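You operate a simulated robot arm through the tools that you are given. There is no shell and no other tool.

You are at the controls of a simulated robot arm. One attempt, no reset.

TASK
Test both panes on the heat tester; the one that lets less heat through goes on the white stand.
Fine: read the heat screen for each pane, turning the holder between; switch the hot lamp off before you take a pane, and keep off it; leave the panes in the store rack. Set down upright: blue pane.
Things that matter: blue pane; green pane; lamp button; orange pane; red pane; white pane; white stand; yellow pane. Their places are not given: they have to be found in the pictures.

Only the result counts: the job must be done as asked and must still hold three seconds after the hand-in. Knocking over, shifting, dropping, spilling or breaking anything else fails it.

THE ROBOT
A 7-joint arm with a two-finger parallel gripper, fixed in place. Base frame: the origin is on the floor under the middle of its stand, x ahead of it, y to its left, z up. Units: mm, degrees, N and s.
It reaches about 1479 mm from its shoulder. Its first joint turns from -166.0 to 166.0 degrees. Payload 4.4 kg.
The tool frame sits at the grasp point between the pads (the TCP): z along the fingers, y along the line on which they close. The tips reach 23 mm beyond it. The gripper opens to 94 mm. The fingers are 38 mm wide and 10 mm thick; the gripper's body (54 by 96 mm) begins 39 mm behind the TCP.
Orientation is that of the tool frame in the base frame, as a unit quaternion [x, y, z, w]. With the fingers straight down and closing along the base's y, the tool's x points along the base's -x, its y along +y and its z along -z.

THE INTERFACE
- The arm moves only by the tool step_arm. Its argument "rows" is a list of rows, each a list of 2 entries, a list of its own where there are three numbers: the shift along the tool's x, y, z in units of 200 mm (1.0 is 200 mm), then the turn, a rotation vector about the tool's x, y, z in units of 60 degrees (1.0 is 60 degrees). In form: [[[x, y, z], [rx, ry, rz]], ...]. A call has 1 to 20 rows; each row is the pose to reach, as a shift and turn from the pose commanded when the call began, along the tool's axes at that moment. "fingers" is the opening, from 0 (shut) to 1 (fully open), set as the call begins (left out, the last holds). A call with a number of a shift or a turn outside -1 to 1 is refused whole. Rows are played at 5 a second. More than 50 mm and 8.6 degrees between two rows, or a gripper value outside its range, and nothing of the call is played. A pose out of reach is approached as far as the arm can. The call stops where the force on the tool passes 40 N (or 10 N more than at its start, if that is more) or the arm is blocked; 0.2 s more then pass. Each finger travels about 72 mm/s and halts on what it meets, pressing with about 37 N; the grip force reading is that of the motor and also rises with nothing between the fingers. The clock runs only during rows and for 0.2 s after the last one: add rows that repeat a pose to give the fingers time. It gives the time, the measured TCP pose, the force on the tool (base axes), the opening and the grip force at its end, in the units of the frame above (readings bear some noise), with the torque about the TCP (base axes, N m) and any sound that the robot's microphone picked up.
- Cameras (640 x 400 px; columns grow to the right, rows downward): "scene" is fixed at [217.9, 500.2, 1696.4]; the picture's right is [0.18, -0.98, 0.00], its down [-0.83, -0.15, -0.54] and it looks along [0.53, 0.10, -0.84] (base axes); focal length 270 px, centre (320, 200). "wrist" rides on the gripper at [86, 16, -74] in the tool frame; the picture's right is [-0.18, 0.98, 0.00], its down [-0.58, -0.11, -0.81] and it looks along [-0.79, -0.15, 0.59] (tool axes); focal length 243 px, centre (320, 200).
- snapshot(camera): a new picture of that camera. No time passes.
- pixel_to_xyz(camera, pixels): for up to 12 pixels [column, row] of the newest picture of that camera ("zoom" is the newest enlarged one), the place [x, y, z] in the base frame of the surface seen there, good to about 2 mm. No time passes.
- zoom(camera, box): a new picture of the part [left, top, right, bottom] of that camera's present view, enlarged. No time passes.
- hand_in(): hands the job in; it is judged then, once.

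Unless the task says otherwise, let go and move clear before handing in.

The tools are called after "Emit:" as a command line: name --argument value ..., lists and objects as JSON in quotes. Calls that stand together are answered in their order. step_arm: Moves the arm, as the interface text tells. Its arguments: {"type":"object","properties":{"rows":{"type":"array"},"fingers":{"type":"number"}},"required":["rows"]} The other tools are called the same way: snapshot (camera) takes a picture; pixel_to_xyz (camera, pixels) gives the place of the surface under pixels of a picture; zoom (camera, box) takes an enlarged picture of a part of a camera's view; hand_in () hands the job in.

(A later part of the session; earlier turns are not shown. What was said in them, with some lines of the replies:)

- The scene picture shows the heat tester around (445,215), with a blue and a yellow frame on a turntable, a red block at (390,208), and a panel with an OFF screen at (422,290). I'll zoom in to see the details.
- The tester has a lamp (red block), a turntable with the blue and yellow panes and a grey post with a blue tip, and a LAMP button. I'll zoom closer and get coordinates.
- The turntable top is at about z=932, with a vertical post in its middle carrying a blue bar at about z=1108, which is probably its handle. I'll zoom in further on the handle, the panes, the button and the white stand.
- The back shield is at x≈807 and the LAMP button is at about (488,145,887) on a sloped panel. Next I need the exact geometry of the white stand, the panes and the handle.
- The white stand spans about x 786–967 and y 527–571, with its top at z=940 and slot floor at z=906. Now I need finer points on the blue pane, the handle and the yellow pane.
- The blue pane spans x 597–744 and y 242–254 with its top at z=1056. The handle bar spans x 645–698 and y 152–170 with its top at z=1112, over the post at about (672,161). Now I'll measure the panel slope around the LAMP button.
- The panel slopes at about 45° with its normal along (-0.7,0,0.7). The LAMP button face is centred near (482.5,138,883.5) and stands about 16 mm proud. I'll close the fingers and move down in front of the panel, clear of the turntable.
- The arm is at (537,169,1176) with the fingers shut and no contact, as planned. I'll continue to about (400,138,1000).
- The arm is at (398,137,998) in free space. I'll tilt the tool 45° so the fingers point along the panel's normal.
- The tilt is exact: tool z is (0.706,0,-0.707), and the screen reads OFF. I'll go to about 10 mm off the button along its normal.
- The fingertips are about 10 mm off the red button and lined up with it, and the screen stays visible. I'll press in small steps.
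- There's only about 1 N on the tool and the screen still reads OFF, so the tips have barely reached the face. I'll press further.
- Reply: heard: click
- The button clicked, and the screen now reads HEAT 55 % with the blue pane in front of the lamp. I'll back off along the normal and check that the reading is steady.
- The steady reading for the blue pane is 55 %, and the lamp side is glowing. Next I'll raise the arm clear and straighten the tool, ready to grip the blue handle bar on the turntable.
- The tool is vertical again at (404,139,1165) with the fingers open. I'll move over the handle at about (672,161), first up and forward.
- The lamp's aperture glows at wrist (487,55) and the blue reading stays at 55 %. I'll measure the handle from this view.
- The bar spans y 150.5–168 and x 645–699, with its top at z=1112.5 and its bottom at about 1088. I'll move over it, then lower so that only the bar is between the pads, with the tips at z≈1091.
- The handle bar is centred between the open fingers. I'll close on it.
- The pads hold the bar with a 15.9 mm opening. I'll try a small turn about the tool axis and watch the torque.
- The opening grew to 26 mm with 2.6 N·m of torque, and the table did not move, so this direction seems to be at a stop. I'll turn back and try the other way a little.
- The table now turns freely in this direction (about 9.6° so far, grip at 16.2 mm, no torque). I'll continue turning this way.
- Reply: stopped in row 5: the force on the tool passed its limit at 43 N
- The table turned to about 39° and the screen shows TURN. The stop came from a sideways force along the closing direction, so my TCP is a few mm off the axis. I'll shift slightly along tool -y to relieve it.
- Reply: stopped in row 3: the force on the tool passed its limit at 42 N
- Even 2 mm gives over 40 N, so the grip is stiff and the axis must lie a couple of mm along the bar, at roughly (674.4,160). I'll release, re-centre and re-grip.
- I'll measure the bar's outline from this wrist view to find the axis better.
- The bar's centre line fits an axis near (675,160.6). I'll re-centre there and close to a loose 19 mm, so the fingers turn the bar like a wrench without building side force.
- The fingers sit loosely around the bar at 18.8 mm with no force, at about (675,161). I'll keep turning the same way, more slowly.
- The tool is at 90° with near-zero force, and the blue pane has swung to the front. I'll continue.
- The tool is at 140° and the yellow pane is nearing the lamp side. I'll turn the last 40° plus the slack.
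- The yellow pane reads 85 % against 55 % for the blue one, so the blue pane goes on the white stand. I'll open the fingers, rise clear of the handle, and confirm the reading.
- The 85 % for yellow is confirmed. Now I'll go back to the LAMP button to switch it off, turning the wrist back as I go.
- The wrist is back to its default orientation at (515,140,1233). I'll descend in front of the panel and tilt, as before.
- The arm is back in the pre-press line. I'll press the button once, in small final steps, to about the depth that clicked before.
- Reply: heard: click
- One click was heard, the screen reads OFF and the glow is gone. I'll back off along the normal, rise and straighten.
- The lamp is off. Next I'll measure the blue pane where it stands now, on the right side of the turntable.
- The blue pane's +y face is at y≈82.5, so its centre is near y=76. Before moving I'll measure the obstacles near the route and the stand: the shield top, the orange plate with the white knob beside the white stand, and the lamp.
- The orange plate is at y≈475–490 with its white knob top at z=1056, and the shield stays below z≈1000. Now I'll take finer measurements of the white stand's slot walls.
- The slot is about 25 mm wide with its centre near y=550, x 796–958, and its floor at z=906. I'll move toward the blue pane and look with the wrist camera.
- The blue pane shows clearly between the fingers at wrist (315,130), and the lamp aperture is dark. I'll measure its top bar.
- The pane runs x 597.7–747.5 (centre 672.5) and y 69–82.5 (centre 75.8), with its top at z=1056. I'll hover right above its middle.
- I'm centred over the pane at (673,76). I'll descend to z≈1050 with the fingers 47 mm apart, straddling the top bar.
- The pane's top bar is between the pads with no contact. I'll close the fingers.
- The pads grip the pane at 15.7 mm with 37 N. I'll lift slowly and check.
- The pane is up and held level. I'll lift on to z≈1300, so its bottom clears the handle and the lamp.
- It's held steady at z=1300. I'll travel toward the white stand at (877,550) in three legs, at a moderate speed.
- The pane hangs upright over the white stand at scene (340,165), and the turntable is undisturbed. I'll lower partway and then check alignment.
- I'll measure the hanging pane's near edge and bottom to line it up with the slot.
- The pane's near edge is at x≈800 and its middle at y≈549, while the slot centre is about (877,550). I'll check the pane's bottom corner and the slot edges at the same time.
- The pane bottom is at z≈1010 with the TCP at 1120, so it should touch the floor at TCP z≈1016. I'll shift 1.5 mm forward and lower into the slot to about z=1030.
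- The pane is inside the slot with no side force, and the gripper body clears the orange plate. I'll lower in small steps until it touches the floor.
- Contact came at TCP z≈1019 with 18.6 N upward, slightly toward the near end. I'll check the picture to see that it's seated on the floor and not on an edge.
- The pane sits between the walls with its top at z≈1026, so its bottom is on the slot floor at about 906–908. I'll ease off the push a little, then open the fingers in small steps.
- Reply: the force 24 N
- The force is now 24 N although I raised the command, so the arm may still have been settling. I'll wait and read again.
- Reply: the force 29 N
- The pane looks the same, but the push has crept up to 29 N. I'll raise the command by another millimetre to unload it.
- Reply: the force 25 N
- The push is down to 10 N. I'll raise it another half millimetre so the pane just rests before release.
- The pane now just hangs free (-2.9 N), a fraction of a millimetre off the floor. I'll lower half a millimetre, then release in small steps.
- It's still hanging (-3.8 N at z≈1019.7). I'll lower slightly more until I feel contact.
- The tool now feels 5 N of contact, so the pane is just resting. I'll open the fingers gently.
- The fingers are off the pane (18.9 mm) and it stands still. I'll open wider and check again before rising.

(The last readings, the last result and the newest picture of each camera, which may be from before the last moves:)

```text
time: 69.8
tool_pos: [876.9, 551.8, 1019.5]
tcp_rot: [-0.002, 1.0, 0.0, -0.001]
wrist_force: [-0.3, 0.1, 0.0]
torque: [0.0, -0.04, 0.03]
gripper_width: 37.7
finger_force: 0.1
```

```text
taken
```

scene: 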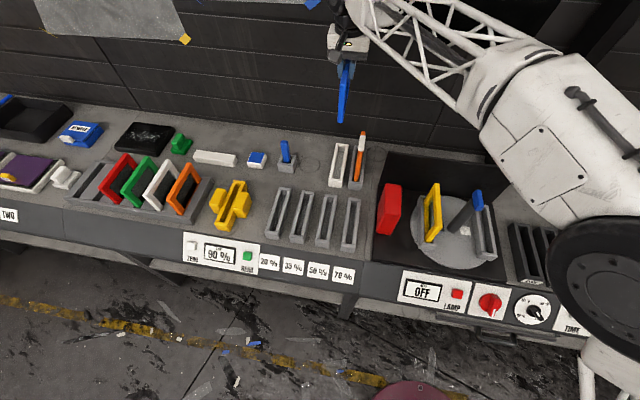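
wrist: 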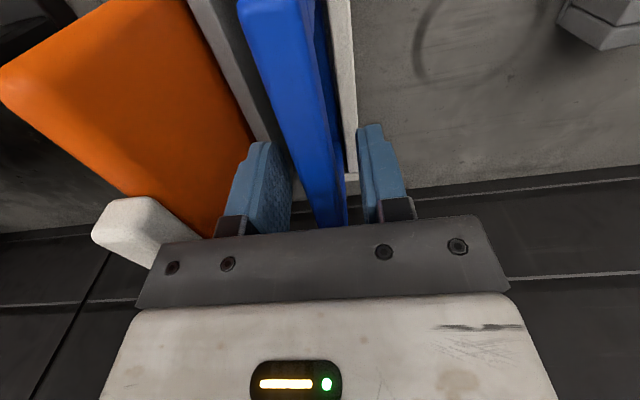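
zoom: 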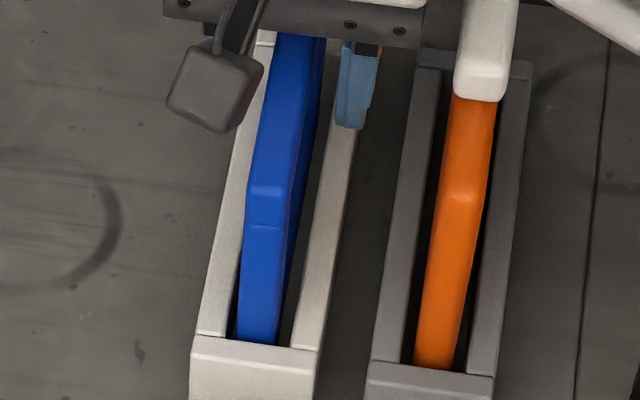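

The pane stands upright alone, clear of both fingers. I'll rise straight up, slowly at first.

Emit:
step_arm --rows '[[[0, 0, -0.05], [0, 0, 0]], [[0, 0, -0.12], [0, 0, 0]], [[0, 0, -0.22], [0, 0, 0]], [[0, 0, -0.4], [0, 0, 0]], [[0, 0, -0.6], [0, 0, 0]], [[0, 0, -0.8], [0, 0, 0]], [[0, 0, -1.0], [0, 0, 0]], [[0, 0, -1.0], [0, 0, 0]]]'

Emit:
snapshot --camera "scene"

Emit:
zoom --camera "scene" --box '[310, 120, 380, 195]'

Emit:
pixel_to_xyz --camera "zoom" --pixels '[[295, 195], [310, 150], [285, 240], [280, 280], [275, 310], [295, 250], [300, 180], [318, 120]]'

```text
time: 71.6
tool_pos: [876.4, 551.3, 1219.6]
tcp_rot: [-0.002, 1.0, 0.0, -0.001]
wrist_force: [0.0, 0.9, -0.4]
torque: [-0.01, -0.02, 0.0]
gripper_width: 37.8
finger_force: 0.2
```

```text
taken
```

scene: 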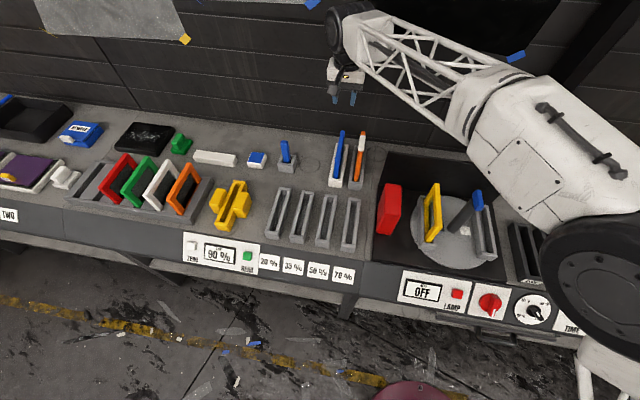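

```text
5.33 times, centred on (345, 158) of scene
```

zoom: 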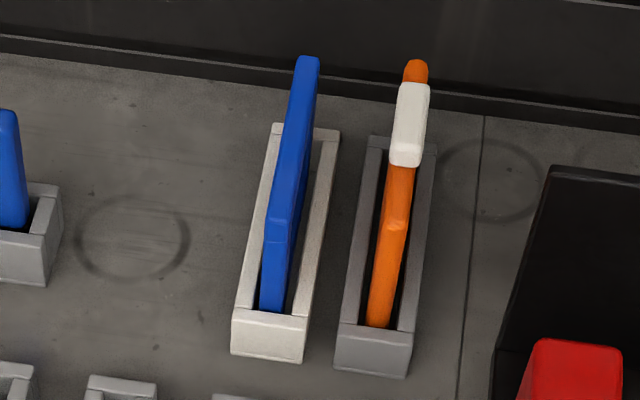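

```text
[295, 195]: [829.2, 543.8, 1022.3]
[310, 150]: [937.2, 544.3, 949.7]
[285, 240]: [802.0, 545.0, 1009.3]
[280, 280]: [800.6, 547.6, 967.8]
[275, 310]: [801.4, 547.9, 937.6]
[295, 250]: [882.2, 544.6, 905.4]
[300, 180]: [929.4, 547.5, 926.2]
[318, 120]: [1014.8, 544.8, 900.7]
```

The pane stands in the white stand and all else looks undisturbed. I'll check more closely that it's vertical.

Emit:
zoom --camera "scene" --box '[330, 155, 350, 185]'

Emit:
pixel_to_xyz --camera "zoom" --pixels '[[290, 110], [310, 110], [325, 110], [280, 170], [300, 170], [315, 170], [275, 230], [290, 230], [305, 230], [265, 290], [280, 290], [300, 290]]'

```text
13.33 times, centred on (340, 170) of scene
```

zoom: 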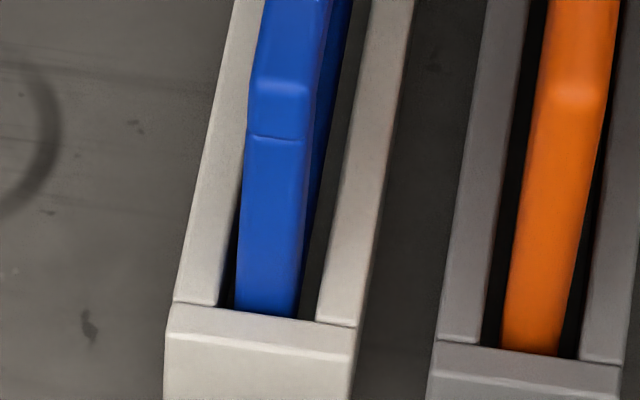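

```text
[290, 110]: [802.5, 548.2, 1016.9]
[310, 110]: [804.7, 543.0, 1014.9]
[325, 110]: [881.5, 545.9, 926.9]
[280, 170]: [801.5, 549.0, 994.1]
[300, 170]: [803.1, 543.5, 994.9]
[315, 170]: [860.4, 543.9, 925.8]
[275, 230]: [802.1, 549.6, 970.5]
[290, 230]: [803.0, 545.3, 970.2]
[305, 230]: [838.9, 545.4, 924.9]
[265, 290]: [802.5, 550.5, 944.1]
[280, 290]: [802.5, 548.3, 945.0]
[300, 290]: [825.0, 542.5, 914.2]
```

The pane's end face keeps y≈542–558 at both z≈945 and z≈1015, so it's vertical and seated. The screen reads OFF, the yellow pane and rack panes are untouched, and the gripper is clear at z=1220. I'm handing in.

Emit:
hand_in

```text
The job is handed in.
```

The blue pane let less heat through, so it now stands upright in the white stand, and the job is handed in. I haven't seen the judging result.

| Pane | Heat screen reading |
|---|---|
| Blue | 55 % |
| Yellow | 85 % |

- **Lamp:** I switched it off before taking the blue pane, and the screen still read OFF at the end. The arm stayed clear of the lamp throughout.
- **Holder:** While turning it between readings, the arm stopped twice because my grip was slightly off the handle's axis. I re-centred and finished the turn with no further trouble.
- **Placement:** The blue pane's end face measured vertical in the slot, and the gripper was clear above it at hand-in.
- **Everything else:** The yellow pane is still in the tester, and the store rack panes were not touched.
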